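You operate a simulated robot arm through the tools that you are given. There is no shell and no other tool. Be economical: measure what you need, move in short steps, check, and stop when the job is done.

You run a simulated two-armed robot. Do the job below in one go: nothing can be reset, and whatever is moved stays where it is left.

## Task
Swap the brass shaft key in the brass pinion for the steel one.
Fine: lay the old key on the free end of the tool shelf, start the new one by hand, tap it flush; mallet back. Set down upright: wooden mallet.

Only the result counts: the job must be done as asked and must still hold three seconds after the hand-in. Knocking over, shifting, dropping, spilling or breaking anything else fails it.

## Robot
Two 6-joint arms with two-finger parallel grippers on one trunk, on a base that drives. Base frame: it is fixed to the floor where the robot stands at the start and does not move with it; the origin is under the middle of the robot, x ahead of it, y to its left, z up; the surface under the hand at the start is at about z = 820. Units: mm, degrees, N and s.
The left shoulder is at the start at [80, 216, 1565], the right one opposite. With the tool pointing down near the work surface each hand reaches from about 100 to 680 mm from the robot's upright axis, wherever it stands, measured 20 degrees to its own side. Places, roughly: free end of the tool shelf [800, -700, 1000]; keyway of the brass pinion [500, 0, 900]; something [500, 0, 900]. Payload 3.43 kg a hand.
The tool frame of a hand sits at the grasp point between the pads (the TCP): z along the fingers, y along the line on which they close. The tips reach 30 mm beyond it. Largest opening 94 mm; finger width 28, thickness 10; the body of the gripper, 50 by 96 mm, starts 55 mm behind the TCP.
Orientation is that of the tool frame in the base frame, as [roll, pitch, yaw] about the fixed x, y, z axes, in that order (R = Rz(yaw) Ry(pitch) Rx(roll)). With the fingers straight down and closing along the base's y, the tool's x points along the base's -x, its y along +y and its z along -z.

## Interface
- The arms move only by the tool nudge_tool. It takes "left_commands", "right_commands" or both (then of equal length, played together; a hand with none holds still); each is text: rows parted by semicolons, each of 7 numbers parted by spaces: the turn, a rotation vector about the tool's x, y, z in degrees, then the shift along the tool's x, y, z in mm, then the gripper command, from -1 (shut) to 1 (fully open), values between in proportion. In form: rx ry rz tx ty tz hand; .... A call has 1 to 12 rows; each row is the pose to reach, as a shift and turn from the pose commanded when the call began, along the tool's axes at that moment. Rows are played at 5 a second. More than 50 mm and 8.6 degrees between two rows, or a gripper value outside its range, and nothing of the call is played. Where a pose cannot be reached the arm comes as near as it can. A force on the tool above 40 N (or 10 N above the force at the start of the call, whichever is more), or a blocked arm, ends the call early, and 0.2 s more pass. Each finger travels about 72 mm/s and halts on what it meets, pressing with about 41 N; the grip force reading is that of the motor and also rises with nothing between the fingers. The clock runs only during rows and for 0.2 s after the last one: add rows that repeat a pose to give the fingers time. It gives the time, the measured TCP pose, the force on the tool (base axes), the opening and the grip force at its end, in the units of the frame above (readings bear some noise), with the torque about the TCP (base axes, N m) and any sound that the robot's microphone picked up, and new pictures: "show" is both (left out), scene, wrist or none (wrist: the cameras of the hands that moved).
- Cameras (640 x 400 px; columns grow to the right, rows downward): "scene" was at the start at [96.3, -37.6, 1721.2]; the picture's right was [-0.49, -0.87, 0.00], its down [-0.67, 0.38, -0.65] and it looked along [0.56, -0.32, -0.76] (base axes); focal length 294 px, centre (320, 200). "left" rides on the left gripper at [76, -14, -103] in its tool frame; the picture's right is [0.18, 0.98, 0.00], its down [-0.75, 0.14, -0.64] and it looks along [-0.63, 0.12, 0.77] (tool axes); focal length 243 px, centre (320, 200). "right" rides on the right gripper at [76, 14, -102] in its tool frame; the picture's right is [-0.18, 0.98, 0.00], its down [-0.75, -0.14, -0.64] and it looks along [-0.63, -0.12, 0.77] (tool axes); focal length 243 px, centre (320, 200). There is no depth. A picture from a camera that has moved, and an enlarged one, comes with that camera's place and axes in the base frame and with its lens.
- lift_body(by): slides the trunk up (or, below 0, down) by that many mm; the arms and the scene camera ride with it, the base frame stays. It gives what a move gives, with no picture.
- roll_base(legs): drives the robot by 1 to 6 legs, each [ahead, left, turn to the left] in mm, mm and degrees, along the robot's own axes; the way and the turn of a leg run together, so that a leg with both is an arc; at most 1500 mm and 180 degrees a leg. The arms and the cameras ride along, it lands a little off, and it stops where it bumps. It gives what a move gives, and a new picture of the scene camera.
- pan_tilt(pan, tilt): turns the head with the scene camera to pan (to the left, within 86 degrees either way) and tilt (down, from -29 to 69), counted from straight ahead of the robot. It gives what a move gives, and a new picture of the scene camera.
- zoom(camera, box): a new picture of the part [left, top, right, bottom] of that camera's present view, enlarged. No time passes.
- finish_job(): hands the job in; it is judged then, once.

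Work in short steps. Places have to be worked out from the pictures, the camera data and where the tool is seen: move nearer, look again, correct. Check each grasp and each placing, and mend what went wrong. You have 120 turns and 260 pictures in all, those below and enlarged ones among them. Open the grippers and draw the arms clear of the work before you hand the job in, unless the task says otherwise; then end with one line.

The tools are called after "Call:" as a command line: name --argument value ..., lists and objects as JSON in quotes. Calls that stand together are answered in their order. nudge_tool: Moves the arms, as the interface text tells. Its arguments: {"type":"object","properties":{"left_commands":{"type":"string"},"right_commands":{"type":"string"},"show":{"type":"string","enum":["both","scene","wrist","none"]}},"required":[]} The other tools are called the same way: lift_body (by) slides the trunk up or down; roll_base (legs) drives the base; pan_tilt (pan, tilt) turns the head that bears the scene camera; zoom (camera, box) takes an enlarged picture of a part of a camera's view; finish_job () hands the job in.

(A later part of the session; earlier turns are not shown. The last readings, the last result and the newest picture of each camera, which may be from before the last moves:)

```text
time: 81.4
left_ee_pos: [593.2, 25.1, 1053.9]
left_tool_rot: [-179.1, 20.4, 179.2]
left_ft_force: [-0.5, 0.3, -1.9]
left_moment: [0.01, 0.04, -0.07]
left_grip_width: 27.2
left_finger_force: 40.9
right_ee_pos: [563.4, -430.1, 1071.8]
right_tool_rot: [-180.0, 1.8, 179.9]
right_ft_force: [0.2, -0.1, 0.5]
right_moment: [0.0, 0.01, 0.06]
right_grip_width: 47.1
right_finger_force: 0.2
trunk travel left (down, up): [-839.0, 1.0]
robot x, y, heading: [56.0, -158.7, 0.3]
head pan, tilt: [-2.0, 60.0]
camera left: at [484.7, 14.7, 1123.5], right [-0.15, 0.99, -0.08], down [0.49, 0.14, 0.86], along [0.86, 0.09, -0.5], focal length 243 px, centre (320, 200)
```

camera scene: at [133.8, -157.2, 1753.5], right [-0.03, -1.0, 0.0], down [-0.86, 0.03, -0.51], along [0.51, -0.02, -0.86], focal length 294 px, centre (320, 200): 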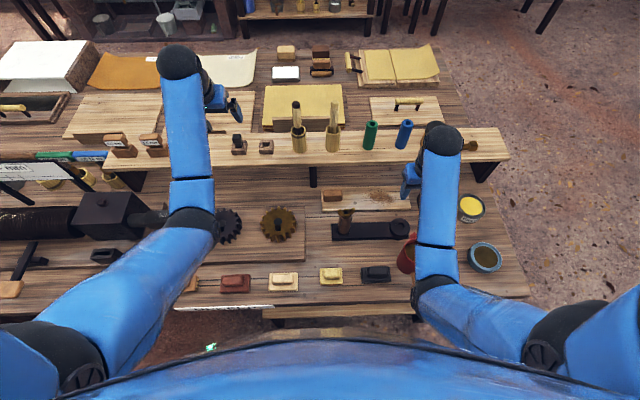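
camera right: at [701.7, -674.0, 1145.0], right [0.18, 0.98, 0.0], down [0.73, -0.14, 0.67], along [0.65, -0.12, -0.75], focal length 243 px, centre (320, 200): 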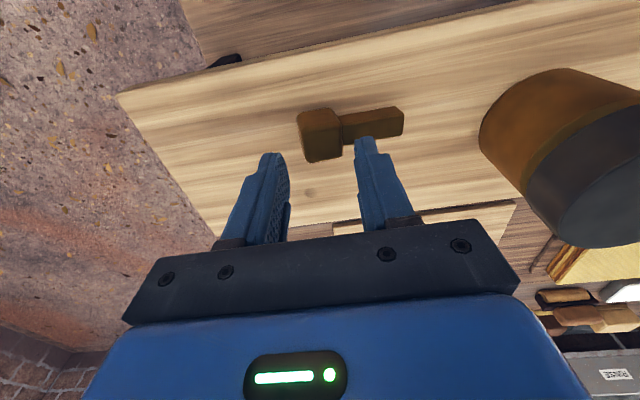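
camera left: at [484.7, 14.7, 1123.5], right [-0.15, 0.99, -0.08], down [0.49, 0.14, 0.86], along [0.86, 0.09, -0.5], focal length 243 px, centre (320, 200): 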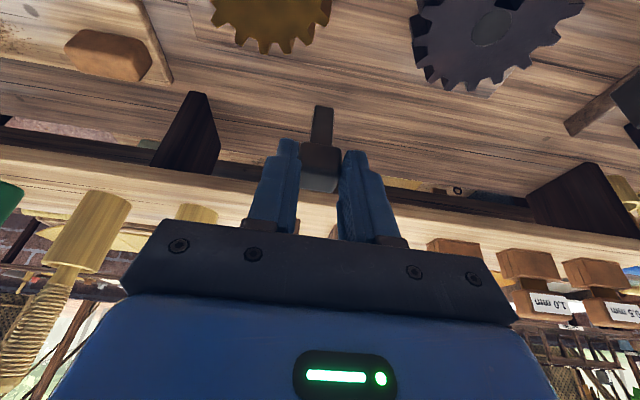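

I enlarge the wrist view to locate the shank tip relative to the hand.

Call:
zoom --camera "left" --box '[240, 80, 400, 200]'

Call:
zoom --camera "scene" --box '[200, 100, 320, 250]'

```text
3.33 times, centred on (320, 140) of left
camera zoom: at [484.7, 14.7, 1123.5], right [-0.15, 0.99, -0.08], down [0.49, 0.14, 0.86], along [0.86, 0.09, -0.5], focal length 809 px, centre (320, 400)
```

zoom: 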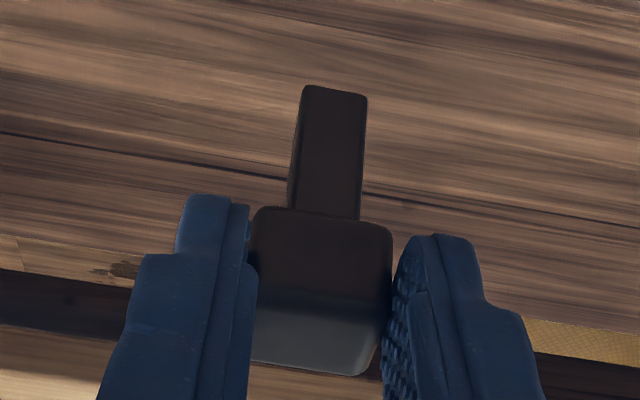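

```text
2.67 times, centred on (260, 175) of scene
camera zoom: at [149.6, -157.3, 1752.4], right [-0.03, -1.0, 0.0], down [-0.87, 0.03, -0.5], along [0.5, -0.02, -0.87], focal length 784 px, centre (480, 267)
```

zoom: 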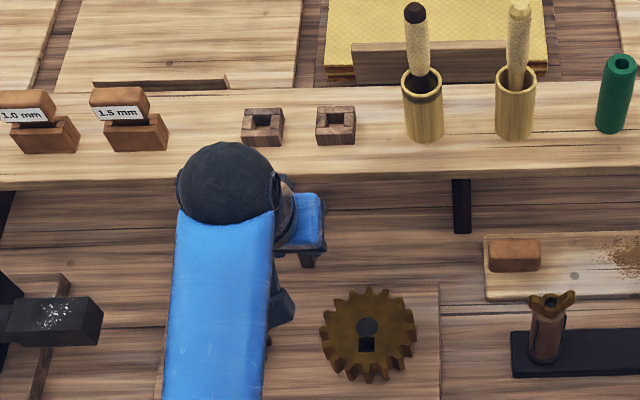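

Shank tip is about (+12, −1, −71) from the TCP; the slot centre is (540.5, −35), face z 900. I move to hover at TCP (528, −34.5, 1010).

Call:
nudge_tool --left_commands "0 0 0 19 -15 4.6 -1;0 0 0 38 -30 9.3 -1;0 0 0 57 -45 14 -1;0 0 0 76 -59.6 18.6 -1;0 0 0 76 -59.6 18.6 -1" --show "wrist"

Call:
zoom --camera "left" --box '[220, 40, 420, 190]'

Call:
pan_tilt --pan -5 --tilt 66

```text
time: 82.6
left_ee_pos: [525.2, -33.9, 1011.3]
left_tool_rot: [-179.1, 20.2, 179.3]
left_ft_force: [-0.1, -0.1, -1.8]
left_moment: [-0.02, 0.04, -0.01]
left_grip_width: 27.2
left_finger_force: 40.2
right_ee_pos: [564.0, -430.2, 1071.7]
right_tool_rot: [-179.8, 1.9, 179.9]
right_ft_force: [0.5, 0.4, 0.1]
right_moment: [-0.01, 0.01, 0.0]
right_grip_width: 47.3
right_finger_force: 0.1
trunk travel left (down, up): [-839.0, 1.0]
robot x, y, heading: [57.1, -153.1, 0.1]
head pan, tilt: [-2.0, 60.0]
camera left: at [417.8, -44.1, 1081.6], right [-0.15, 0.99, -0.08], down [0.49, 0.14, 0.86], along [0.86, 0.09, -0.5], focal length 243 px, centre (320, 200)
```

left: 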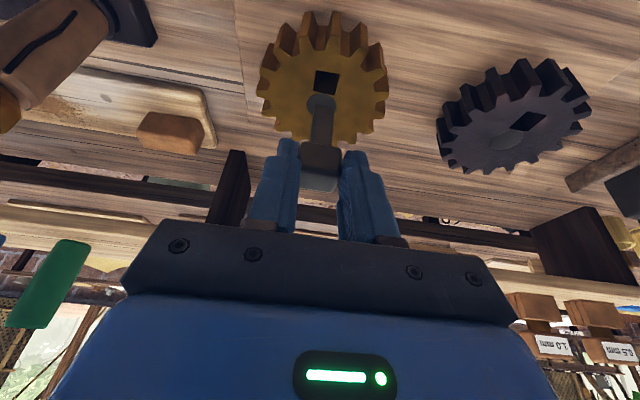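

```text
2.67 times, centred on (320, 115) of left
camera zoom: at [417.8, -44.1, 1081.6], right [-0.15, 0.99, -0.08], down [0.49, 0.14, 0.86], along [0.86, 0.09, -0.5], focal length 647 px, centre (320, 427)
```

zoom: 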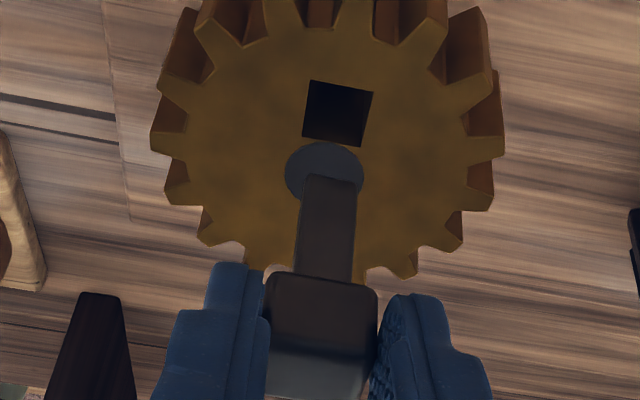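

```text
time: 83.3
left_ee_pos: [525.5, -32.6, 1012.2]
left_tool_rot: [-179.1, 20.3, 179.2]
left_ft_force: [0.1, -0.2, -1.9]
left_moment: [0.0, 0.06, 0.01]
left_grip_width: 27.1
left_finger_force: 40.8
right_ee_pos: [564.4, -430.3, 1073.0]
right_tool_rot: [-179.8, 1.9, 179.9]
right_ft_force: [0.6, 0.3, -0.2]
right_moment: [0.02, 0.0, 0.0]
right_grip_width: 47.2
right_finger_force: 0.2
trunk travel left (down, up): [-839.0, 1.0]
robot x, y, heading: [54.8, -156.1, 0.0]
head pan, tilt: [-5.0, 66.0]
camera scene: at [143.0, -159.9, 1745.8], right [-0.08, -1.0, 0.0], down [-0.91, 0.08, -0.41], along [0.41, -0.03, -0.91], focal length 294 px, centre (320, 200)
```

scene: 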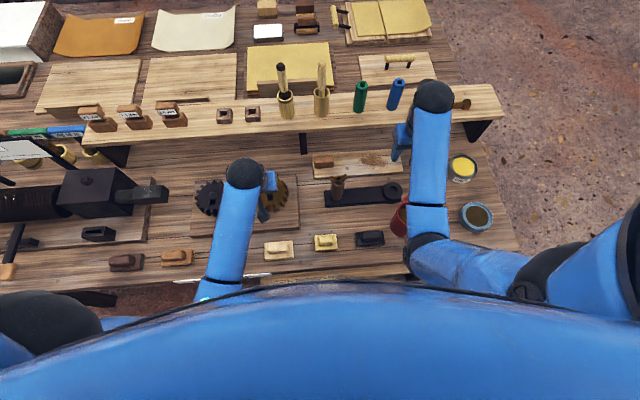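

Tip over slot within 1 mm. I descend 50 mm slowly so the tip enters the slot.

Call:
nudge_tool --left_commands "0 0 0 5.2 0.5 14 -1;0 0 0 10.4 0.5 28 -1;0 0 0 13.9 0.5 37.5 -1;0 0 0 17.4 0.5 46.9 -1" --show "none"

Call:
zoom --camera "left" --box '[220, 40, 420, 190]'

```text
time: 84.4
left_ee_pos: [528.6, -34.8, 965.9]
left_tool_rot: [-178.8, 21.3, 179.4]
left_ft_force: [-9.1, 1.6, 26.9]
left_moment: [0.22, 0.07, 0.07]
left_grip_width: 27.2
left_finger_force: 40.7
right_ee_pos: [563.0, -429.5, 1072.9]
right_tool_rot: [-179.8, 1.9, 179.8]
right_ft_force: [-0.3, 0.5, -0.8]
right_moment: [-0.04, 0.04, -0.01]
right_grip_width: 47.1
right_finger_force: 0.1
trunk travel left (down, up): [-839.0, 1.0]
robot x, y, heading: [53.6, -155.5, 0.4]
head pan, tilt: [-5.0, 66.0]
stopped in row 4 (left hand): the force on the tool passed its limit at 52 N (the readings are from after the stop); the commanded pose is now the measured one
```

```text
2.67 times, centred on (320, 115) of left
camera zoom: at [420.2, -45.0, 1034.9], right [-0.15, 0.98, -0.08], down [0.47, 0.15, 0.87], along [0.87, 0.09, -0.49], focal length 647 px, centre (320, 427)
```

zoom: 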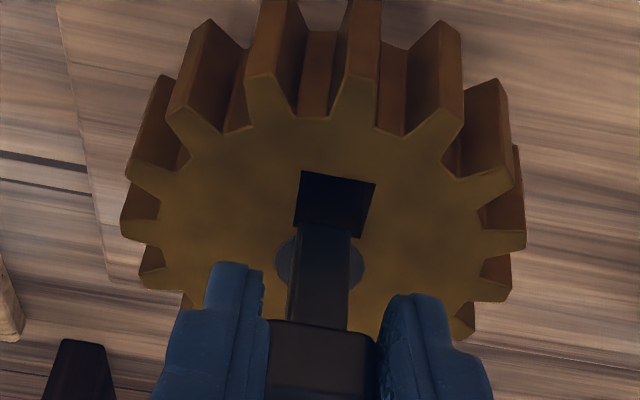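

Contact at tip z≈895. I enlarge to see whether the tip is inside the slot.

Call:
zoom --camera "left" --box '[295, 85, 355, 145]'

```text
6.67 times, centred on (325, 115) of left
camera zoom: at [420.2, -45.0, 1034.9], right [-0.15, 0.98, -0.08], down [0.47, 0.15, 0.87], along [0.87, 0.09, -0.49], focal length 1618 px, centre (287, 767)
```

zoom: 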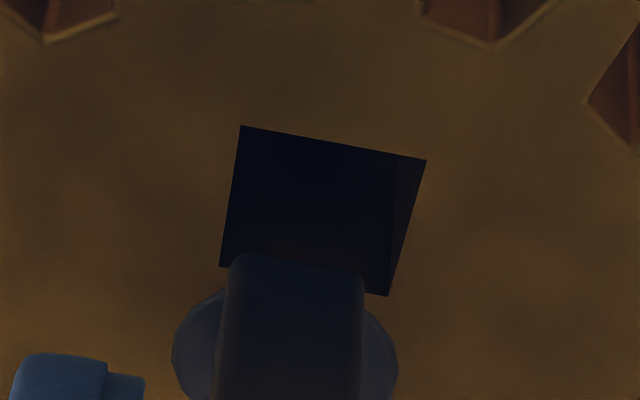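

The tip landed on the far rim of the slot (about 13 mm too far in +x after sliding). I lift 22 mm and look at the key's attitude.

Call:
nudge_tool --left_commands "0 0 0 -3.5 0 -9.4 -1;0 0 0 -7.6 0 -20.6 -1" --show "none"

Call:
zoom --camera "left" --box '[220, 40, 420, 190]'

Call:
zoom --camera "scene" --box '[220, 160, 320, 240]'

```text
time: 85.0
left_ee_pos: [527.9, -33.3, 985.0]
left_tool_rot: [-179.0, 20.8, 179.2]
left_ft_force: [0.0, 0.4, -0.9]
left_moment: [-0.01, 0.03, -0.02]
left_grip_width: 27.4
left_finger_force: 41.4
right_ee_pos: [563.9, -429.8, 1071.9]
right_tool_rot: [-179.8, 1.8, 179.9]
right_ft_force: [0.1, 0.8, 0.1]
right_moment: [0.0, 0.01, -0.01]
right_grip_width: 47.1
right_finger_force: 0.1
trunk travel left (down, up): [-839.0, 1.0]
robot x, y, heading: [57.0, -155.1, -0.1]
head pan, tilt: [-5.0, 66.0]
```

```text
2.67 times, centred on (320, 115) of left
camera zoom: at [419.3, -43.2, 1054.0], right [-0.15, 0.98, -0.08], down [0.48, 0.15, 0.86], along [0.86, 0.09, -0.5], focal length 647 px, centre (320, 427)
```

zoom: 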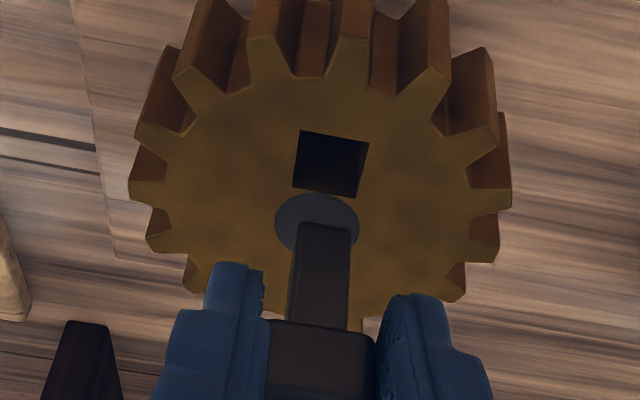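

```text
5.00 times, centred on (270, 200) of scene
camera zoom: at [142.6, -159.6, 1745.6], right [-0.08, -1.0, 0.0], down [-0.91, 0.08, -0.41], along [0.41, -0.03, -0.91], focal length 1470 px, centre (570, 200)
```

zoom: 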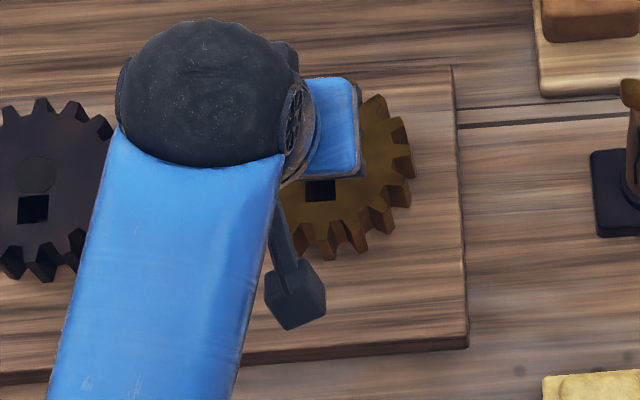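

I bring the right wrist camera round to a side view (looking towards +y) so I can see the key's attitude and depth.

Call:
nudge_tool --right_commands "0 0 -8 4 21 3.4 0;0 0 -16 8 42 6.8 0;0 0 -24 12 63 10 0;0 0 -32 16 84 13.5 0;0 0 -40 20 105 17 0;0 0 -48 24 126 20 0;0 0 -56 28 147 24 0;0 0 -64 32 168 27 0;0 0 -72 36 189 30 0;0 0 -80 40 210 34 0;0 0 -88 44 230 37 0" --show "wrist"

```text
time: 87.4
left_ee_pos: [527.3, -32.4, 985.0]
left_tool_rot: [-179.0, 20.8, 179.3]
left_ft_force: [-0.2, 0.7, 0.0]
left_moment: [-0.02, 0.05, 0.01]
left_grip_width: 27.1
left_finger_force: 40.9
right_ee_pos: [521.0, -198.5, 1032.8]
right_tool_rot: [-178.1, -0.1, -92.0]
right_ft_force: [0.5, 0.6, 0.0]
right_moment: [-0.01, 0.01, 0.02]
right_grip_width: 47.0
right_finger_force: 0.1
trunk travel left (down, up): [-839.0, 1.0]
robot x, y, heading: [53.1, -153.4, 0.2]
head pan, tilt: [-5.0, 66.0]
camera right: at [502.2, -274.1, 1135.0], right [-0.98, 0.22, -0.03], down [0.15, 0.75, 0.64], along [0.16, 0.62, -0.76], focal length 243 px, centre (320, 200)
```

right: 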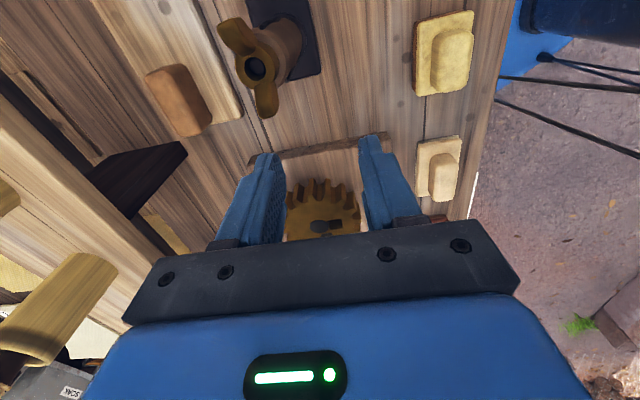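

The palm hides the left hand; I tilt the right hand 30°, raise it, and open its fingers.

Call:
nudge_tool --right_commands "0 -8 0 5 0 -10 0.5;0 -16 0 10 0 -20 1;0 -24 0 15 0 -30 1;0 -30 0 20 0 -40 1" --show "wrist"

Call:
zoom --camera "right" --box '[220, 60, 420, 220]'

```text
time: 88.4
left_ee_pos: [528.5, -33.1, 985.3]
left_tool_rot: [-179.0, 20.8, 179.3]
left_ft_force: [0.0, -0.1, -1.6]
left_moment: [0.01, 0.03, 0.01]
left_grip_width: 27.3
left_finger_force: 41.6
right_ee_pos: [519.8, -219.7, 1074.1]
right_tool_rot: [-177.8, 30.0, -91.0]
right_ft_force: [0.1, -0.1, 0.2]
right_moment: [0.0, -0.01, -0.03]
right_grip_width: 94.3
right_finger_force: 0.0
trunk travel left (down, up): [-839.0, 1.0]
robot x, y, heading: [55.5, -157.0, 0.2]
head pan, tilt: [-5.0, 66.0]
camera right: at [500.3, -336.1, 1123.1], right [-0.98, 0.2, 0.06], down [0.12, 0.33, 0.94], along [0.16, 0.92, -0.34], focal length 243 px, centre (320, 200)
```

right: 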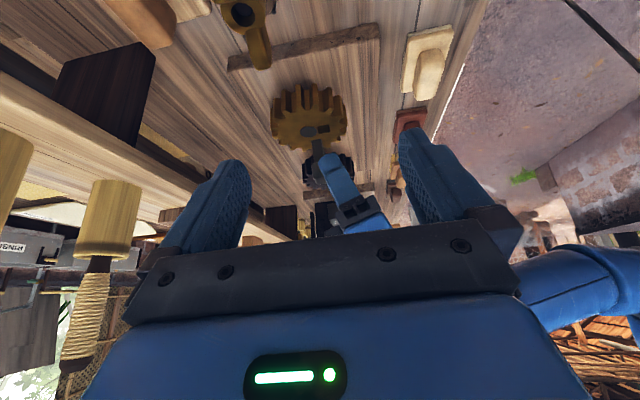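

```text
2.50 times, centred on (320, 140) of right
camera zoom: at [500.3, -336.1, 1123.1], right [-0.98, 0.2, 0.06], down [0.12, 0.33, 0.94], along [0.16, 0.92, -0.34], focal length 606 px, centre (320, 350)
```

zoom: 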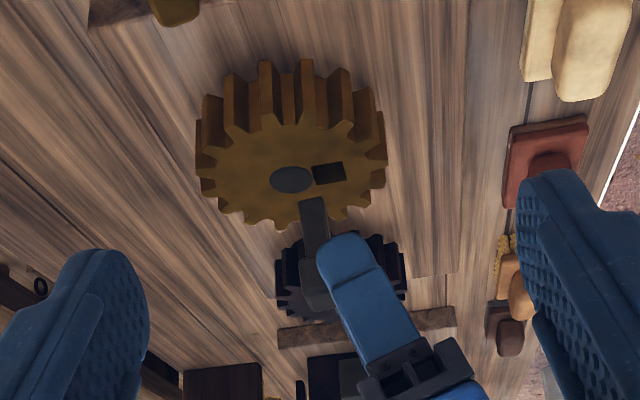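

Excellent side view: key near vertical, tip centre at x≈552, z≈920, slot at 540.5. I shift −11.5 mm in x, then lower so the tip just enters.

Call:
nudge_tool --left_commands "0 0 0 10.8 0 -4 -1;0 0 0 10.8 0 -4 -1;0 0 0 14.3 0 5.3 -1;0 0 0 17 0 12.6 -1" --show "none"

Call:
zoom --camera "right" --box '[260, 80, 380, 190]'

Call:
zoom --camera "left" --box '[260, 70, 380, 190]'

```text
time: 89.4
left_ee_pos: [516.0, -33.7, 966.9]
left_tool_rot: [-179.0, 20.8, 179.4]
left_ft_force: [0.0, 0.9, -2.1]
left_moment: [-0.01, 0.02, -0.02]
left_grip_width: 27.1
left_finger_force: 41.1
right_ee_pos: [518.9, -219.4, 1071.9]
right_tool_rot: [-177.8, 29.9, -91.0]
right_ft_force: [0.2, -0.6, 0.2]
right_moment: [-0.02, -0.01, 0.05]
right_grip_width: 93.9
right_finger_force: 0.0
trunk travel left (down, up): [-839.0, 1.0]
robot x, y, heading: [54.1, -156.6, 0.3]
head pan, tilt: [-5.0, 66.0]
```

```text
3.64 times, centred on (320, 135) of right
camera zoom: at [500.4, -335.4, 1123.2], right [-0.98, 0.2, 0.06], down [0.12, 0.33, 0.94], along [0.16, 0.92, -0.35], focal length 882 px, centre (320, 436)
```

zoom: 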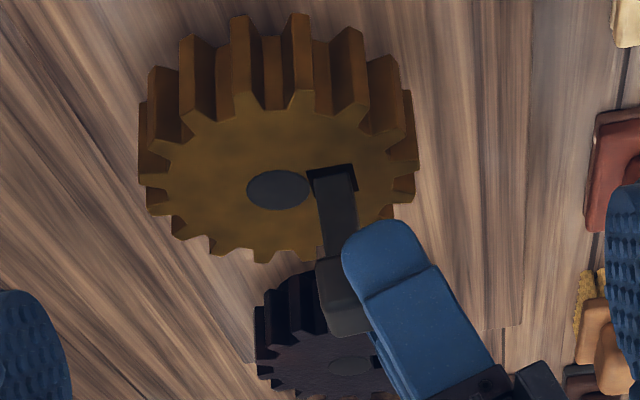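

```text
3.33 times, centred on (320, 130) of left
camera zoom: at [408.0, -43.9, 1036.7], right [-0.15, 0.98, -0.08], down [0.48, 0.15, 0.86], along [0.86, 0.09, -0.5], focal length 809 px, centre (320, 433)
```

zoom: 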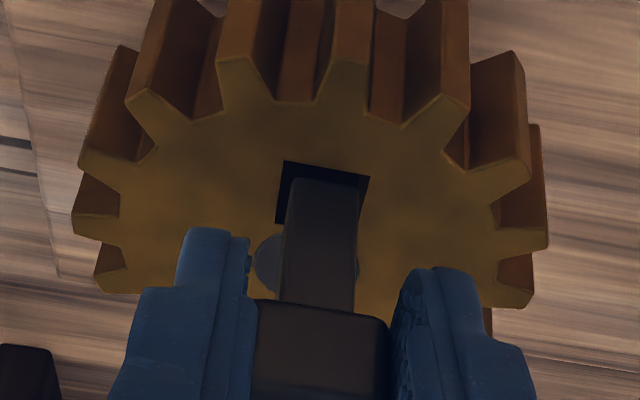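

Well aligned in both views. I lower 15 mm.

Call:
nudge_tool --left_commands "0 0 0 1.8 0 4.7 -1;0 0 0 3.5 0 9.4 -1;0 0 0 5.3 0 14 -1" --show "none"

Call:
zoom --camera "right" --box '[260, 80, 380, 190]'

Call:
zoom --camera "left" --box '[260, 70, 380, 190]'

```text
time: 90.2
left_ee_pos: [516.6, -34.5, 952.7]
left_tool_rot: [-179.0, 20.8, 179.3]
left_ft_force: [-0.4, -0.3, -1.8]
left_moment: [0.03, 0.03, 0.01]
left_grip_width: 27.5
left_finger_force: 40.9
right_ee_pos: [518.9, -219.0, 1072.7]
right_tool_rot: [-177.7, 30.0, -91.0]
right_ft_force: [1.2, -0.6, -0.2]
right_moment: [0.02, 0.01, -0.01]
right_grip_width: 94.1
right_finger_force: 0.0
trunk travel left (down, up): [-839.0, 1.0]
robot x, y, heading: [54.6, -155.6, 0.0]
head pan, tilt: [-5.0, 66.0]
```

```text
3.64 times, centred on (320, 135) of right
camera zoom: at [500.3, -335.5, 1123.2], right [-0.98, 0.2, 0.06], down [0.12, 0.33, 0.94], along [0.16, 0.92, -0.35], focal length 882 px, centre (320, 436)
```

zoom: 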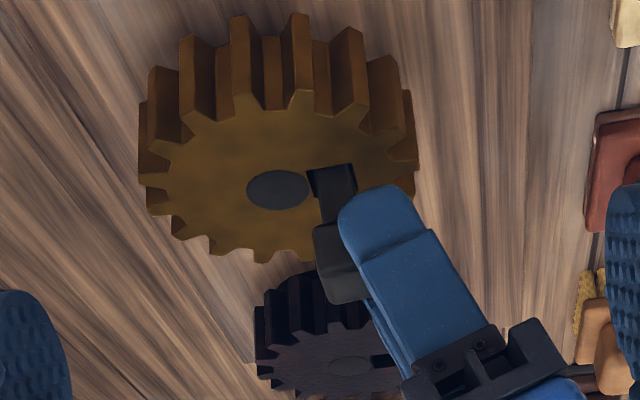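

```text
3.33 times, centred on (320, 130) of left
camera zoom: at [408.0, -44.4, 1022.0], right [-0.15, 0.98, -0.08], down [0.48, 0.15, 0.87], along [0.86, 0.09, -0.49], focal length 809 px, centre (320, 433)
```

zoom: 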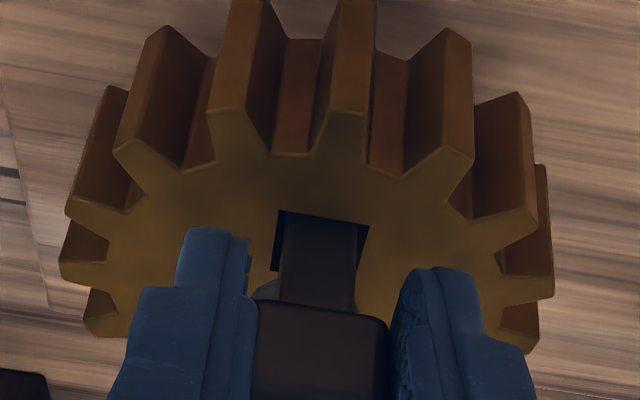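

The shank is entering freely with no force. I lower 12 mm more.

Call:
nudge_tool --left_commands "0 0 0 1.8 0 4.7 -1;0 0 0 3 0 8 -1;0 0 0 4.2 0 11.2 -1" --show "none"

Call:
zoom --camera "right" --box '[260, 80, 380, 190]'

```text
time: 91.0
left_ee_pos: [516.7, -34.4, 940.9]
left_tool_rot: [-179.0, 20.9, 179.3]
left_ft_force: [0.2, 0.6, -0.7]
left_moment: [-0.01, 0.01, -0.02]
left_grip_width: 27.2
left_finger_force: 40.8
right_ee_pos: [519.2, -219.7, 1072.5]
right_tool_rot: [-177.8, 29.9, -91.0]
right_ft_force: [-0.4, -0.6, 0.3]
right_moment: [0.0, 0.03, 0.01]
right_grip_width: 94.1
right_finger_force: 0.0
trunk travel left (down, up): [-839.0, 1.0]
robot x, y, heading: [53.5, -154.5, 0.2]
head pan, tilt: [-5.0, 66.0]
```

```text
3.64 times, centred on (320, 135) of right
camera zoom: at [500.3, -335.6, 1123.2], right [-0.98, 0.2, 0.06], down [0.12, 0.33, 0.94], along [0.16, 0.92, -0.35], focal length 882 px, centre (320, 436)
```

zoom: 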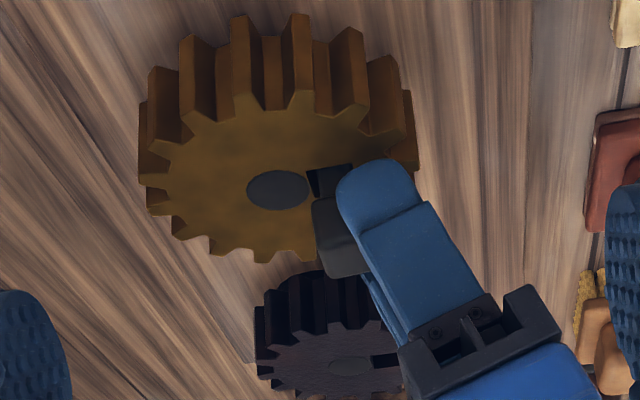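

Call:
nudge_tool --left_commands "0 0 0 0.9 0 2.4 -1;0 0 0 1.7 0 4.7 -1" --show "none"

Call:
zoom --camera "left" --box '[260, 70, 380, 190]'

```text
time: 91.6
left_ee_pos: [515.6, -35.0, 937.1]
left_tool_rot: [-179.0, 21.0, 179.3]
left_ft_force: [-0.8, 2.2, 11.9]
left_moment: [0.15, -0.13, 0.09]
left_grip_width: 27.5
left_finger_force: 41.2
right_ee_pos: [517.9, -219.5, 1074.5]
right_tool_rot: [-177.8, 29.8, -91.0]
right_ft_force: [-0.7, 0.7, -0.4]
right_moment: [0.02, 0.0, 0.02]
right_grip_width: 94.3
right_finger_force: 0.1
trunk travel left (down, up): [-839.0, 1.0]
robot x, y, heading: [53.3, -154.6, 0.0]
head pan, tilt: [-5.0, 66.0]
```

```text
3.33 times, centred on (320, 130) of left
camera zoom: at [407.7, -44.3, 1005.9], right [-0.15, 0.98, -0.08], down [0.47, 0.15, 0.87], along [0.87, 0.09, -0.49], focal length 809 px, centre (320, 433)
```

zoom: 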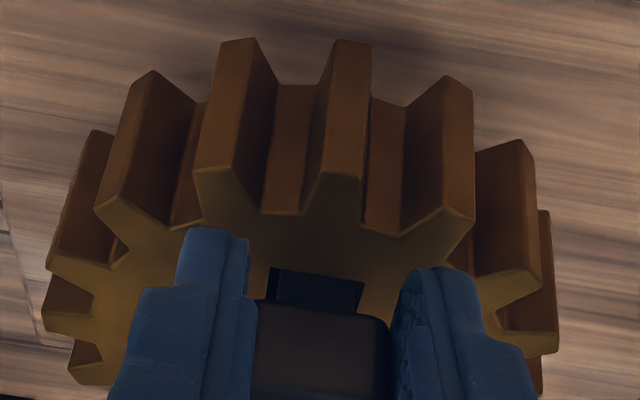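

Resistance begins (12 N): the key is started by hand. I release and lift the left hand away.

Call:
nudge_tool --left_commands "0 0 0 0 0 0 -0.3;0 0 0 0 0 0 0;0 0 0 0 0 0 0.6;0 0 0 -5 0 -14 1;0 0 0 -14 0 -38 1;0 0 0 -24 0 -66 1;0 0 0 -24 40 -75 1;0 0 0 -24 85 -75 1;0 0 0 -24 130 -75 1;0 0 0 -24 175 -75 1" --show "none"

Call:
zoom --camera "right" --box '[260, 80, 380, 190]'

Call:
zoom --camera "scene" --box '[220, 150, 340, 240]'

```text
time: 93.8
left_ee_pos: [514.8, 143.1, 1010.0]
left_tool_rot: [-179.0, 20.8, 179.4]
left_ft_force: [0.1, -0.2, 0.9]
left_moment: [-0.01, -0.01, -0.01]
left_grip_width: 93.8
left_finger_force: 0.2
right_ee_pos: [519.0, -218.7, 1073.4]
right_tool_rot: [-177.8, 29.9, -91.1]
right_ft_force: [0.6, 0.6, -0.4]
right_moment: [0.0, -0.01, -0.03]
right_grip_width: 93.9
right_finger_force: 0.0
trunk travel left (down, up): [-839.0, 1.0]
robot x, y, heading: [56.8, -154.4, 0.2]
head pan, tilt: [-5.0, 66.0]
```

```text
3.64 times, centred on (320, 135) of right
camera zoom: at [500.5, -335.0, 1123.2], right [-0.98, 0.2, 0.06], down [0.12, 0.33, 0.94], along [0.16, 0.92, -0.35], focal length 882 px, centre (320, 436)
```

zoom: 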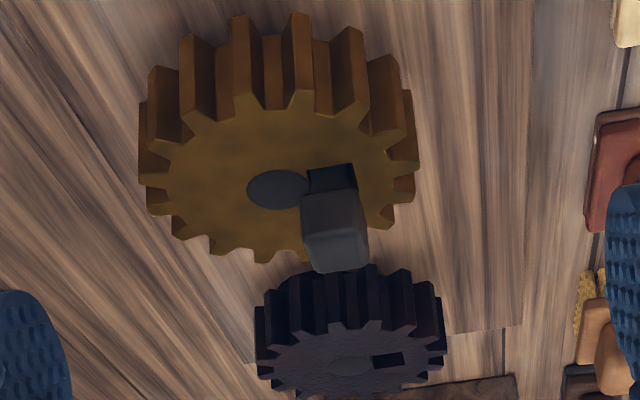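

```text
4.44 times, centred on (280, 195) of scene
camera zoom: at [142.8, -158.7, 1745.7], right [-0.08, -1.0, 0.0], down [-0.91, 0.08, -0.41], along [0.4, -0.03, -0.91], focal length 1306 px, centre (498, 222)
```

zoom: 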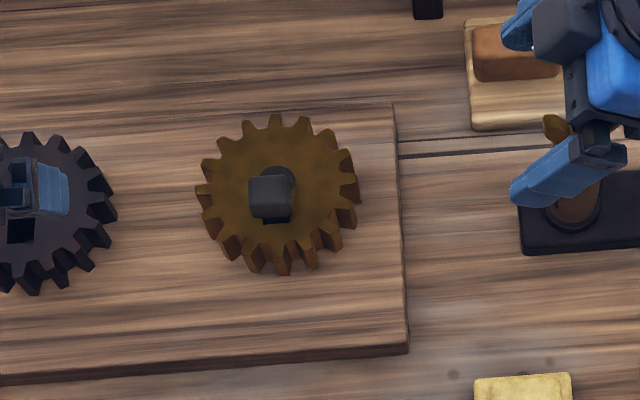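

The key stands started in the slot. Now for the mallet: I untilt the right hand, then turn it back and go over the mallet handle.

Call:
nudge_tool --right_commands "0 8 0 5 0 9 1;0 16 0 10 0 18 1;0 24 0 15 0 27 1;0 30 -1 20 0 35 1" --show "none"

Call:
nudge_tool --right_commands "0 0 8 31 -5 0 1;0 0 16 62 -10 0 1;0 0 24 93 -15 0 1;0 0 32 124 -20 0 1;0 0 40 155 -25 0 1;0 0 48 186 -30 0 1;0 0 56 217 -35 0 1;0 0 64 248 -40 0 1;0 0 72 279 -45 0 1;0 0 80 310 -50 0 1;0 0 88 345 -56 0 1"

```text
time: 94.8
left_ee_pos: [514.6, 144.0, 1009.9]
left_tool_rot: [-179.0, 20.8, 179.2]
left_ft_force: [0.4, 0.1, 0.0]
left_moment: [-0.02, 0.01, -0.01]
left_grip_width: 94.0
left_finger_force: 0.1
right_ee_pos: [521.5, -219.1, 1032.4]
right_tool_rot: [-177.9, -0.3, -91.0]
right_ft_force: [0.1, 0.3, 0.2]
right_moment: [0.0, 0.0, 0.01]
right_grip_width: 94.4
right_finger_force: 0.2
trunk travel left (down, up): [-839.0, 1.0]
robot x, y, heading: [51.0, -156.6, -0.0]
head pan, tilt: [-5.0, 66.0]
```

```text
time: 97.2
left_ee_pos: [515.7, 142.2, 1010.6]
left_tool_rot: [-179.1, 20.8, 179.3]
left_ft_force: [-0.8, -0.6, 0.7]
left_moment: [-0.01, 0.0, 0.0]
left_grip_width: 94.0
left_finger_force: 0.1
right_ee_pos: [569.3, -566.4, 1034.4]
right_tool_rot: [-179.8, 2.2, -179.3]
right_ft_force: [0.0, -0.1, -0.1]
right_moment: [0.0, 0.03, -0.02]
right_grip_width: 94.1
right_finger_force: 0.0
trunk travel left (down, up): [-839.0, 1.0]
robot x, y, heading: [52.9, -154.2, 0.1]
head pan, tilt: [-5.0, 66.0]
camera scene: at [143.0, -161.3, 1745.7], right [-0.08, -1.0, 0.0], down [-0.91, 0.08, -0.41], along [0.4, -0.03, -0.91], focal length 294 px, centre (320, 200)
camera right: at [490.6, -553.0, 1134.0], right [0.17, 0.99, 0.0], down [0.73, -0.13, 0.67], along [0.66, -0.11, -0.74], focal length 243 px, centre (320, 200)
```

scene: 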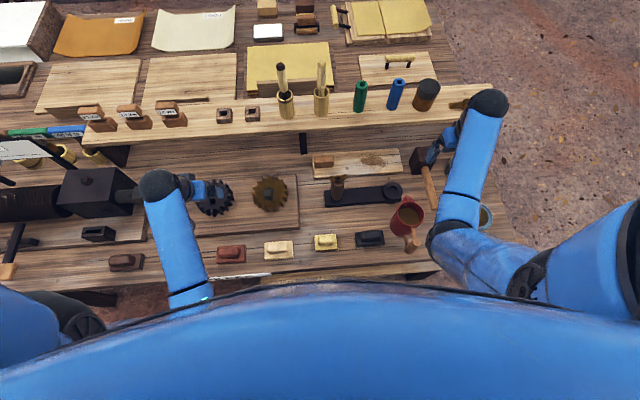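
right: 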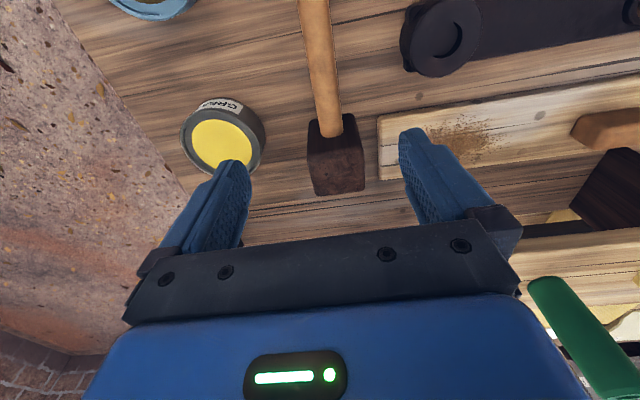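

Handle runs from about (501, −559) to the head face near x 613. I align yaw and pitch and descend in two stages.

Call:
nudge_tool --right_commands "0 1 2 0 1 30 1;0 2 4 -3 2 65 1;0 2 4 -3 2 100 1;0 2 4 -3 2 100 1" --show "wrist"

Call:
zoom --camera "right" --box '[200, 0, 440, 220]'

```text
time: 98.2
left_ee_pos: [514.8, 143.4, 1009.7]
left_tool_rot: [-179.0, 20.8, 179.3]
left_ft_force: [-0.2, 0.5, 0.0]
left_moment: [-0.01, -0.01, 0.02]
left_grip_width: 93.8
left_finger_force: 0.1
right_ee_pos: [574.3, -564.1, 936.2]
right_tool_rot: [-179.9, 0.2, 176.7]
right_ft_force: [0.3, -0.4, -0.4]
right_moment: [-0.01, -0.01, 0.0]
right_grip_width: 94.1
right_finger_force: 0.1
trunk travel left (down, up): [-839.0, 1.0]
robot x, y, heading: [51.9, -158.2, 0.4]
head pan, tilt: [-5.0, 66.0]
camera right: at [499.8, -545.1, 1038.1], right [0.24, 0.97, 0.0], down [0.74, -0.18, 0.64], along [0.63, -0.15, -0.76], focal length 243 px, centre (320, 200)
```

right: 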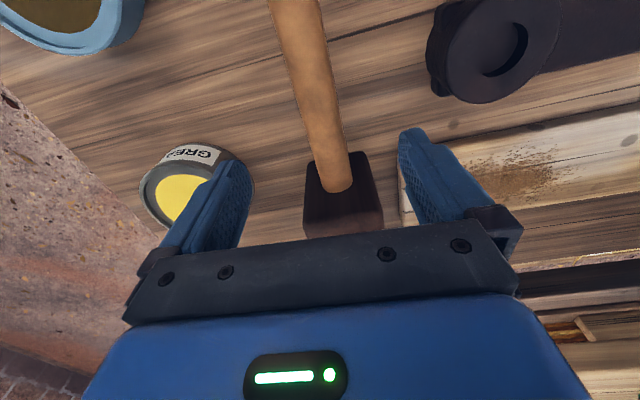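

```text
1.82 times, centred on (320, 110) of right
camera zoom: at [499.8, -545.1, 1038.1], right [0.24, 0.97, 0.0], down [0.74, -0.18, 0.64], along [0.63, -0.15, -0.76], focal length 441 px, centre (320, 364)
```

zoom: 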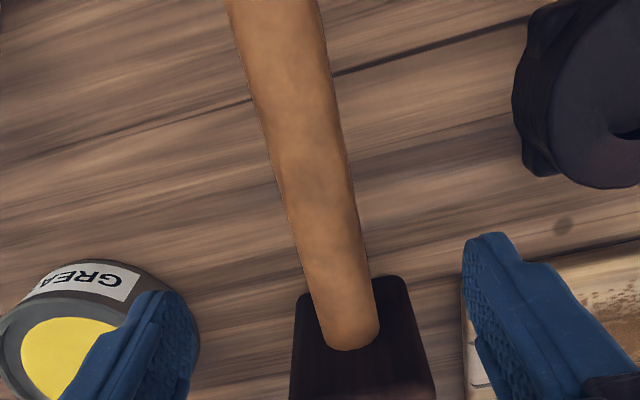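

The handle is actually parallel to x at y≈−560. I correct yaw/offset, descend to z≈865, and close.

Call:
nudge_tool --right_commands "0 0 -2.8 0 4 20 1;0 0 -2.8 0 4 45 1;0 0 -2.8 0 4 71 1;0 0 -2.8 0 4 71 0;0 0 -2.8 0 4 71 -0.5;0 0 -2.8 0 4 71 -1;0 0 -2.8 0 4 71 -1" --show "wrist"

```text
time: 99.8
left_ee_pos: [515.7, 142.2, 1010.4]
left_tool_rot: [-179.0, 20.8, 179.3]
left_ft_force: [-0.8, -0.1, -0.3]
left_moment: [0.01, 0.0, 0.02]
left_grip_width: 94.3
left_finger_force: 0.0
right_ee_pos: [577.5, -559.2, 866.1]
right_tool_rot: [-179.9, 0.1, 179.6]
right_ft_force: [0.7, -0.4, 1.0]
right_moment: [-0.02, -0.06, -0.06]
right_grip_width: 31.2
right_finger_force: 41.3
trunk travel left (down, up): [-839.0, 1.0]
robot x, y, heading: [55.5, -156.7, 0.3]
head pan, tilt: [-5.0, 66.0]
camera right: at [501.3, -544.6, 966.8], right [0.19, 0.98, 0.0], down [0.75, -0.14, 0.64], along [0.63, -0.12, -0.76], focal length 243 px, centre (320, 200)
```

right: 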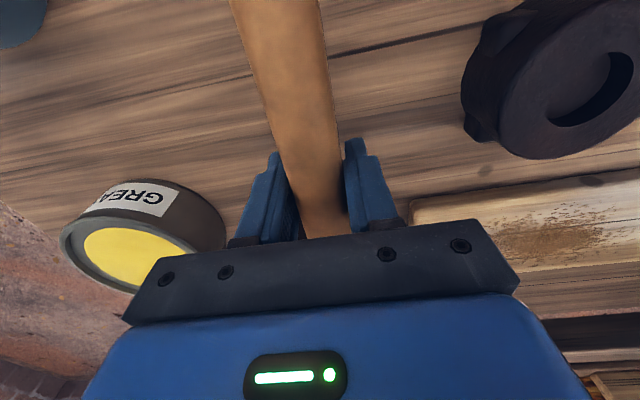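

Handle gripped (record: TCP (577.5, −559.2, 866)). I lift and check for droop.

Call:
nudge_tool --right_commands "0 0 0 0 0 -10 -1;0 0 0 0 0 -25 -1;0 0 0 0 0 -45 -1;0 0 0 0 0 -70 -1;0 0 0 0 0 -100 -1"

Call:
zoom --camera "scene" --box '[360, 100, 520, 260]'

```text
time: 101.0
left_ee_pos: [515.1, 143.5, 1010.0]
left_tool_rot: [-179.0, 20.8, 179.3]
left_ft_force: [-0.2, -0.2, 0.0]
left_moment: [0.01, 0.04, 0.0]
left_grip_width: 93.8
left_finger_force: 0.0
right_ee_pos: [577.1, -558.5, 965.6]
right_tool_rot: [-179.9, 0.1, 179.7]
right_ft_force: [0.1, -0.2, -5.8]
right_moment: [-0.03, 0.38, 0.02]
right_grip_width: 30.9
right_finger_force: 40.8
trunk travel left (down, up): [-839.0, 1.0]
robot x, y, heading: [49.8, -155.7, 0.2]
head pan, tilt: [-5.0, 66.0]
camera scene: at [143.0, -160.1, 1745.7], right [-0.08, -1.0, 0.0], down [-0.91, 0.08, -0.41], along [0.4, -0.03, -0.91], focal length 294 px, centre (320, 200)
camera right: at [502.0, -544.4, 1066.9], right [0.19, 0.98, 0.0], down [0.75, -0.14, 0.64], along [0.63, -0.12, -0.77], focal length 243 px, centre (320, 200)
```

scene: 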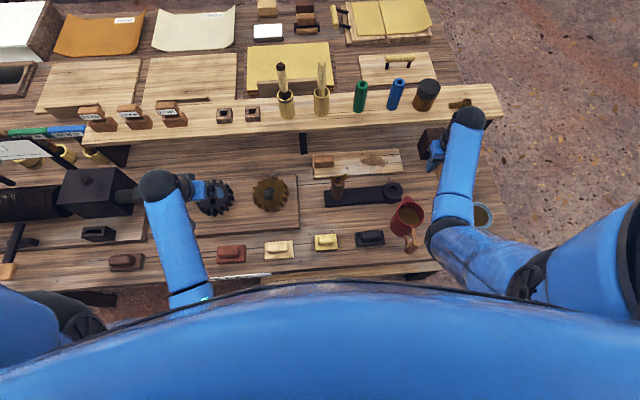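
right: 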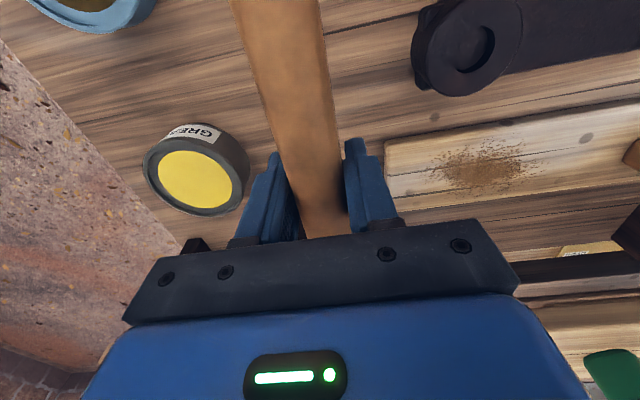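

```text
2.50 times, centred on (440, 180) of scene
camera zoom: at [143.0, -160.1, 1745.7], right [-0.08, -1.0, 0.0], down [-0.91, 0.08, -0.41], along [0.4, -0.03, -0.91], focal length 735 px, centre (20, 250)
```

zoom: 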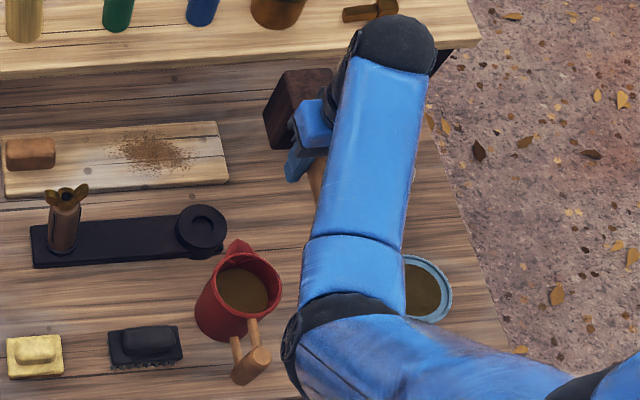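

No droop (5.8 N). I carry the mallet over towards the pinion at a safe height.

Call:
nudge_tool --right_commands "0 0 0 2 12 -20 -1;0 0 0 6 40 -42 -1;0 0 0 14 82 -53 -1;0 0 0 24 126 -55 -1;0 0 0 34 172 -55 -1;0 0 0 44 218 -55 -1;0 0 0 54 264 -55 -1;0 0 0 64 310 -55 -1;0 0 0 74 356 -55 -1;0 0 0 86 400 -55 -1;0 0 0 98 435 -55 -1;0 0 0 108 456 -55 -1"

```text
time: 103.6
left_ee_pos: [516.9, 143.1, 1010.2]
left_tool_rot: [-179.0, 20.7, 179.3]
left_ft_force: [-0.6, 0.1, 0.5]
left_moment: [0.02, -0.01, -0.02]
left_grip_width: 94.3
left_finger_force: 0.0
right_ee_pos: [473.5, -101.6, 1018.5]
right_tool_rot: [-179.8, 0.0, 179.7]
right_ft_force: [1.0, 0.4, -6.3]
right_moment: [0.0, 0.47, -0.01]
right_grip_width: 31.0
right_finger_force: 41.1
trunk travel left (down, up): [-839.0, 1.0]
robot x, y, heading: [53.1, -151.9, 0.2]
head pan, tilt: [-5.0, 66.0]
camera scene: at [144.2, -158.9, 1745.6], right [-0.08, -1.0, 0.0], down [-0.91, 0.08, -0.41], along [0.4, -0.03, -0.91], focal length 294 px, centre (320, 200)
camera right: at [397.8, -87.2, 1121.4], right [0.19, 0.98, 0.0], down [0.75, -0.14, 0.64], along [0.63, -0.12, -0.77], focal length 243 px, centre (320, 200)
```

scene: 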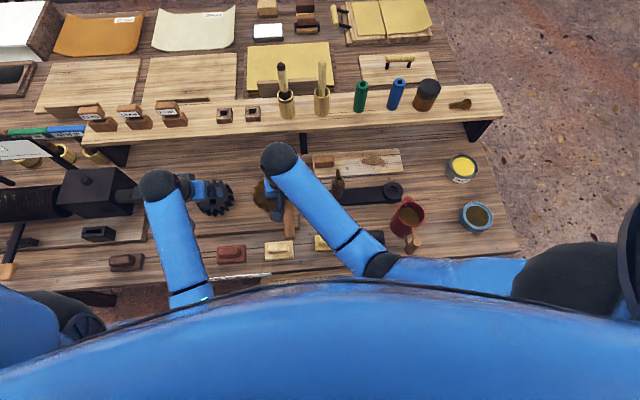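
right: 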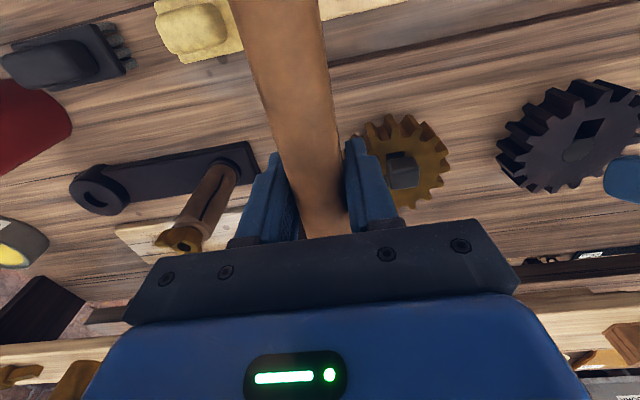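

I shift to place the mallet head over the key: TCP (460, −33.5).

Call:
nudge_tool --right_commands "0 0 0 6 34 0 -1;0 0 0 13.5 68 0 -1;0 0 0 13.5 68 0 -1" --show "none"

Call:
zoom --camera "scene" --box '[210, 140, 350, 240]'

Call:
zoom --camera "left" --box '[0, 0, 640, 400]'

```text
time: 104.4
left_ee_pos: [515.3, 143.2, 1008.5]
left_tool_rot: [-179.0, 20.7, 179.3]
left_ft_force: [-1.0, 0.3, 0.1]
left_moment: [0.01, -0.02, -0.04]
left_grip_width: 94.0
left_finger_force: 0.0
right_ee_pos: [457.9, -34.4, 1020.0]
right_tool_rot: [-180.0, 0.2, 179.6]
right_ft_force: [-0.4, -0.7, -5.6]
right_moment: [-0.03, 0.42, 0.01]
right_grip_width: 31.0
right_finger_force: 40.7
trunk travel left (down, up): [-839.0, 1.0]
robot x, y, heading: [54.6, -152.6, -0.0]
head pan, tilt: [-5.0, 66.0]
```

```text
4.00 times, centred on (280, 190) of scene
camera zoom: at [143.4, -159.8, 1745.7], right [-0.08, -1.0, 0.0], down [-0.91, 0.08, -0.41], along [0.4, -0.03, -0.91], focal length 1176 px, centre (480, 240)
```

zoom: 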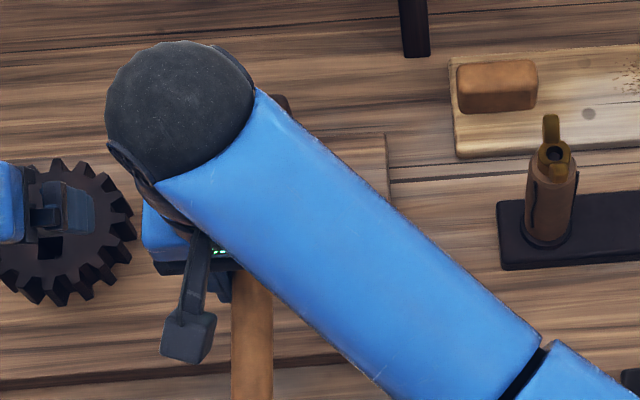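

```text
1.00 times, centred on (320, 200) of left (not enlarged: the box is as wide or as high as the picture)
camera zoom: at [407.4, 132.9, 1079.4], right [-0.15, 0.98, -0.08], down [0.48, 0.15, 0.86], along [0.86, 0.09, -0.5], focal length 243 px, centre (320, 200)
```

zoom: 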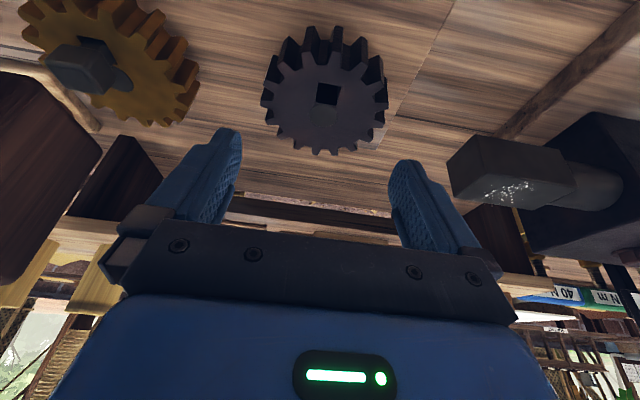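

The left camera sees the key and the mallet head beside/over it. I lower gently to find the contact height.

Call:
nudge_tool --right_commands "0 0 0 0 0 15 -1;0 0 0 0 0 25 -1;0 0 0 0 0 32 -1;0 0 0 0 0 38 -1;0 0 0 0 0 44 -1;0 0 0 0 0 50 -1;0 0 0 0 0 56 -1" --show "none"

Call:
zoom --camera "left" --box '[0, 0, 240, 180]'

```text
time: 106.0
left_ee_pos: [511.4, 143.2, 1013.4]
left_tool_rot: [-179.0, 21.1, 179.4]
left_ft_force: [-1.1, 0.4, 0.1]
left_moment: [0.0, -0.01, 0.0]
left_grip_width: 94.0
left_finger_force: 0.0
right_ee_pos: [454.7, -34.8, 964.9]
right_tool_rot: [-179.9, 0.3, 179.7]
right_ft_force: [-9.7, 0.7, 21.1]
right_moment: [0.06, -1.47, 0.13]
right_grip_width: 31.2
right_finger_force: 41.0
trunk travel left (down, up): [-839.0, 1.0]
robot x, y, heading: [55.3, -153.7, 0.3]
head pan, tilt: [-5.0, 66.0]
```

```text
2.22 times, centred on (120, 90) of left
camera zoom: at [402.2, 132.9, 1081.3], right [-0.15, 0.98, -0.08], down [0.48, 0.15, 0.87], along [0.87, 0.09, -0.49], focal length 539 px, centre (764, 444)
```

zoom: 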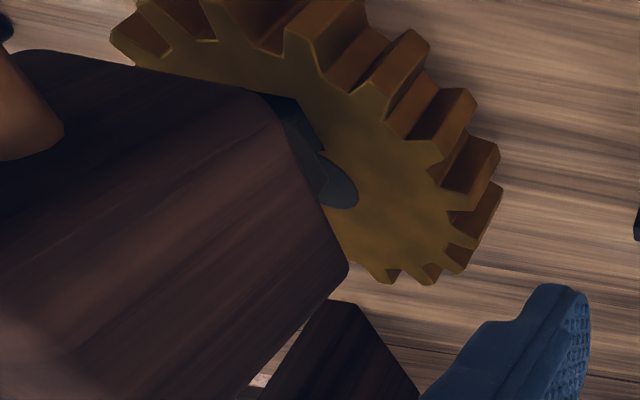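

Contact at TCP z≈965 (27 N). Now I tap: raise 30 mm and bring it down briskly, listening for the sound.

Call:
nudge_tool --right_commands "0 0 0 0 0 -15 -1;0 0 0 0 0 -35 -1;0 0 0 0 0 6 -1;0 0 0 0 0 -35 -1" --show "none"

Call:
zoom --camera "left" --box '[0, 0, 240, 180]'

```text
time: 107.0
left_ee_pos: [516.4, 143.8, 1010.0]
left_tool_rot: [-179.0, 20.7, 179.3]
left_ft_force: [0.4, -0.7, 0.4]
left_moment: [0.04, -0.02, -0.01]
left_grip_width: 94.0
left_finger_force: 0.0
right_ee_pos: [457.8, -33.3, 996.9]
right_tool_rot: [-179.8, 0.0, 179.6]
right_ft_force: [0.0, 0.7, -7.5]
right_moment: [-0.02, 0.41, 0.0]
right_grip_width: 31.2
right_finger_force: 41.2
trunk travel left (down, up): [-839.0, 1.0]
robot x, y, heading: [55.9, -155.9, 0.1]
head pan, tilt: [-5.0, 66.0]
```

```text
2.22 times, centred on (120, 90) of left
camera zoom: at [408.0, 133.3, 1078.8], right [-0.15, 0.98, -0.08], down [0.48, 0.15, 0.86], along [0.86, 0.09, -0.5], focal length 539 px, centre (764, 444)
```

zoom: 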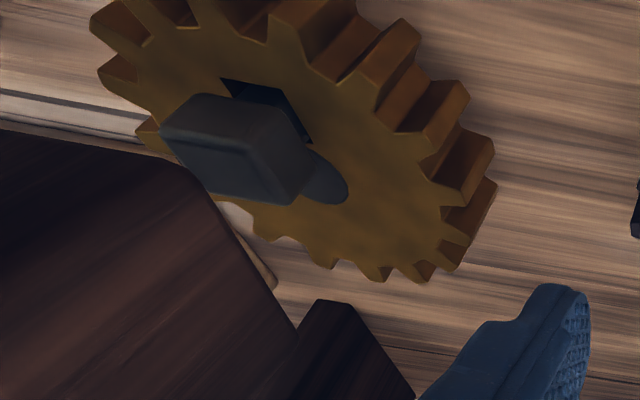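

The tap passed without a stop and no sound was reported. I tap harder, with a faster and deeper stroke.

Call:
nudge_tool --right_commands "0 0 0 0 0 -10 -1;0 0 0 0 0 -10 -1;0 0 0 0 0 39 -1;0 0 0 0 0 55 -1;0 0 0 0 0 0 -1" --show "none"

Call:
zoom --camera "left" --box '[0, 0, 240, 180]'

```text
refused: row 5 steps farther than a row can; nothing moved
```

```text
2.22 times, centred on (120, 90) of left
camera zoom: at [408.0, 133.3, 1078.8], right [-0.15, 0.98, -0.08], down [0.48, 0.15, 0.86], along [0.86, 0.09, -0.5], focal length 539 px, centre (764, 444)
```

zoom: 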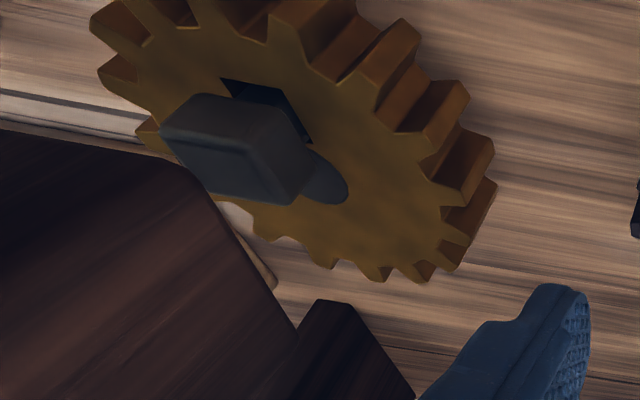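

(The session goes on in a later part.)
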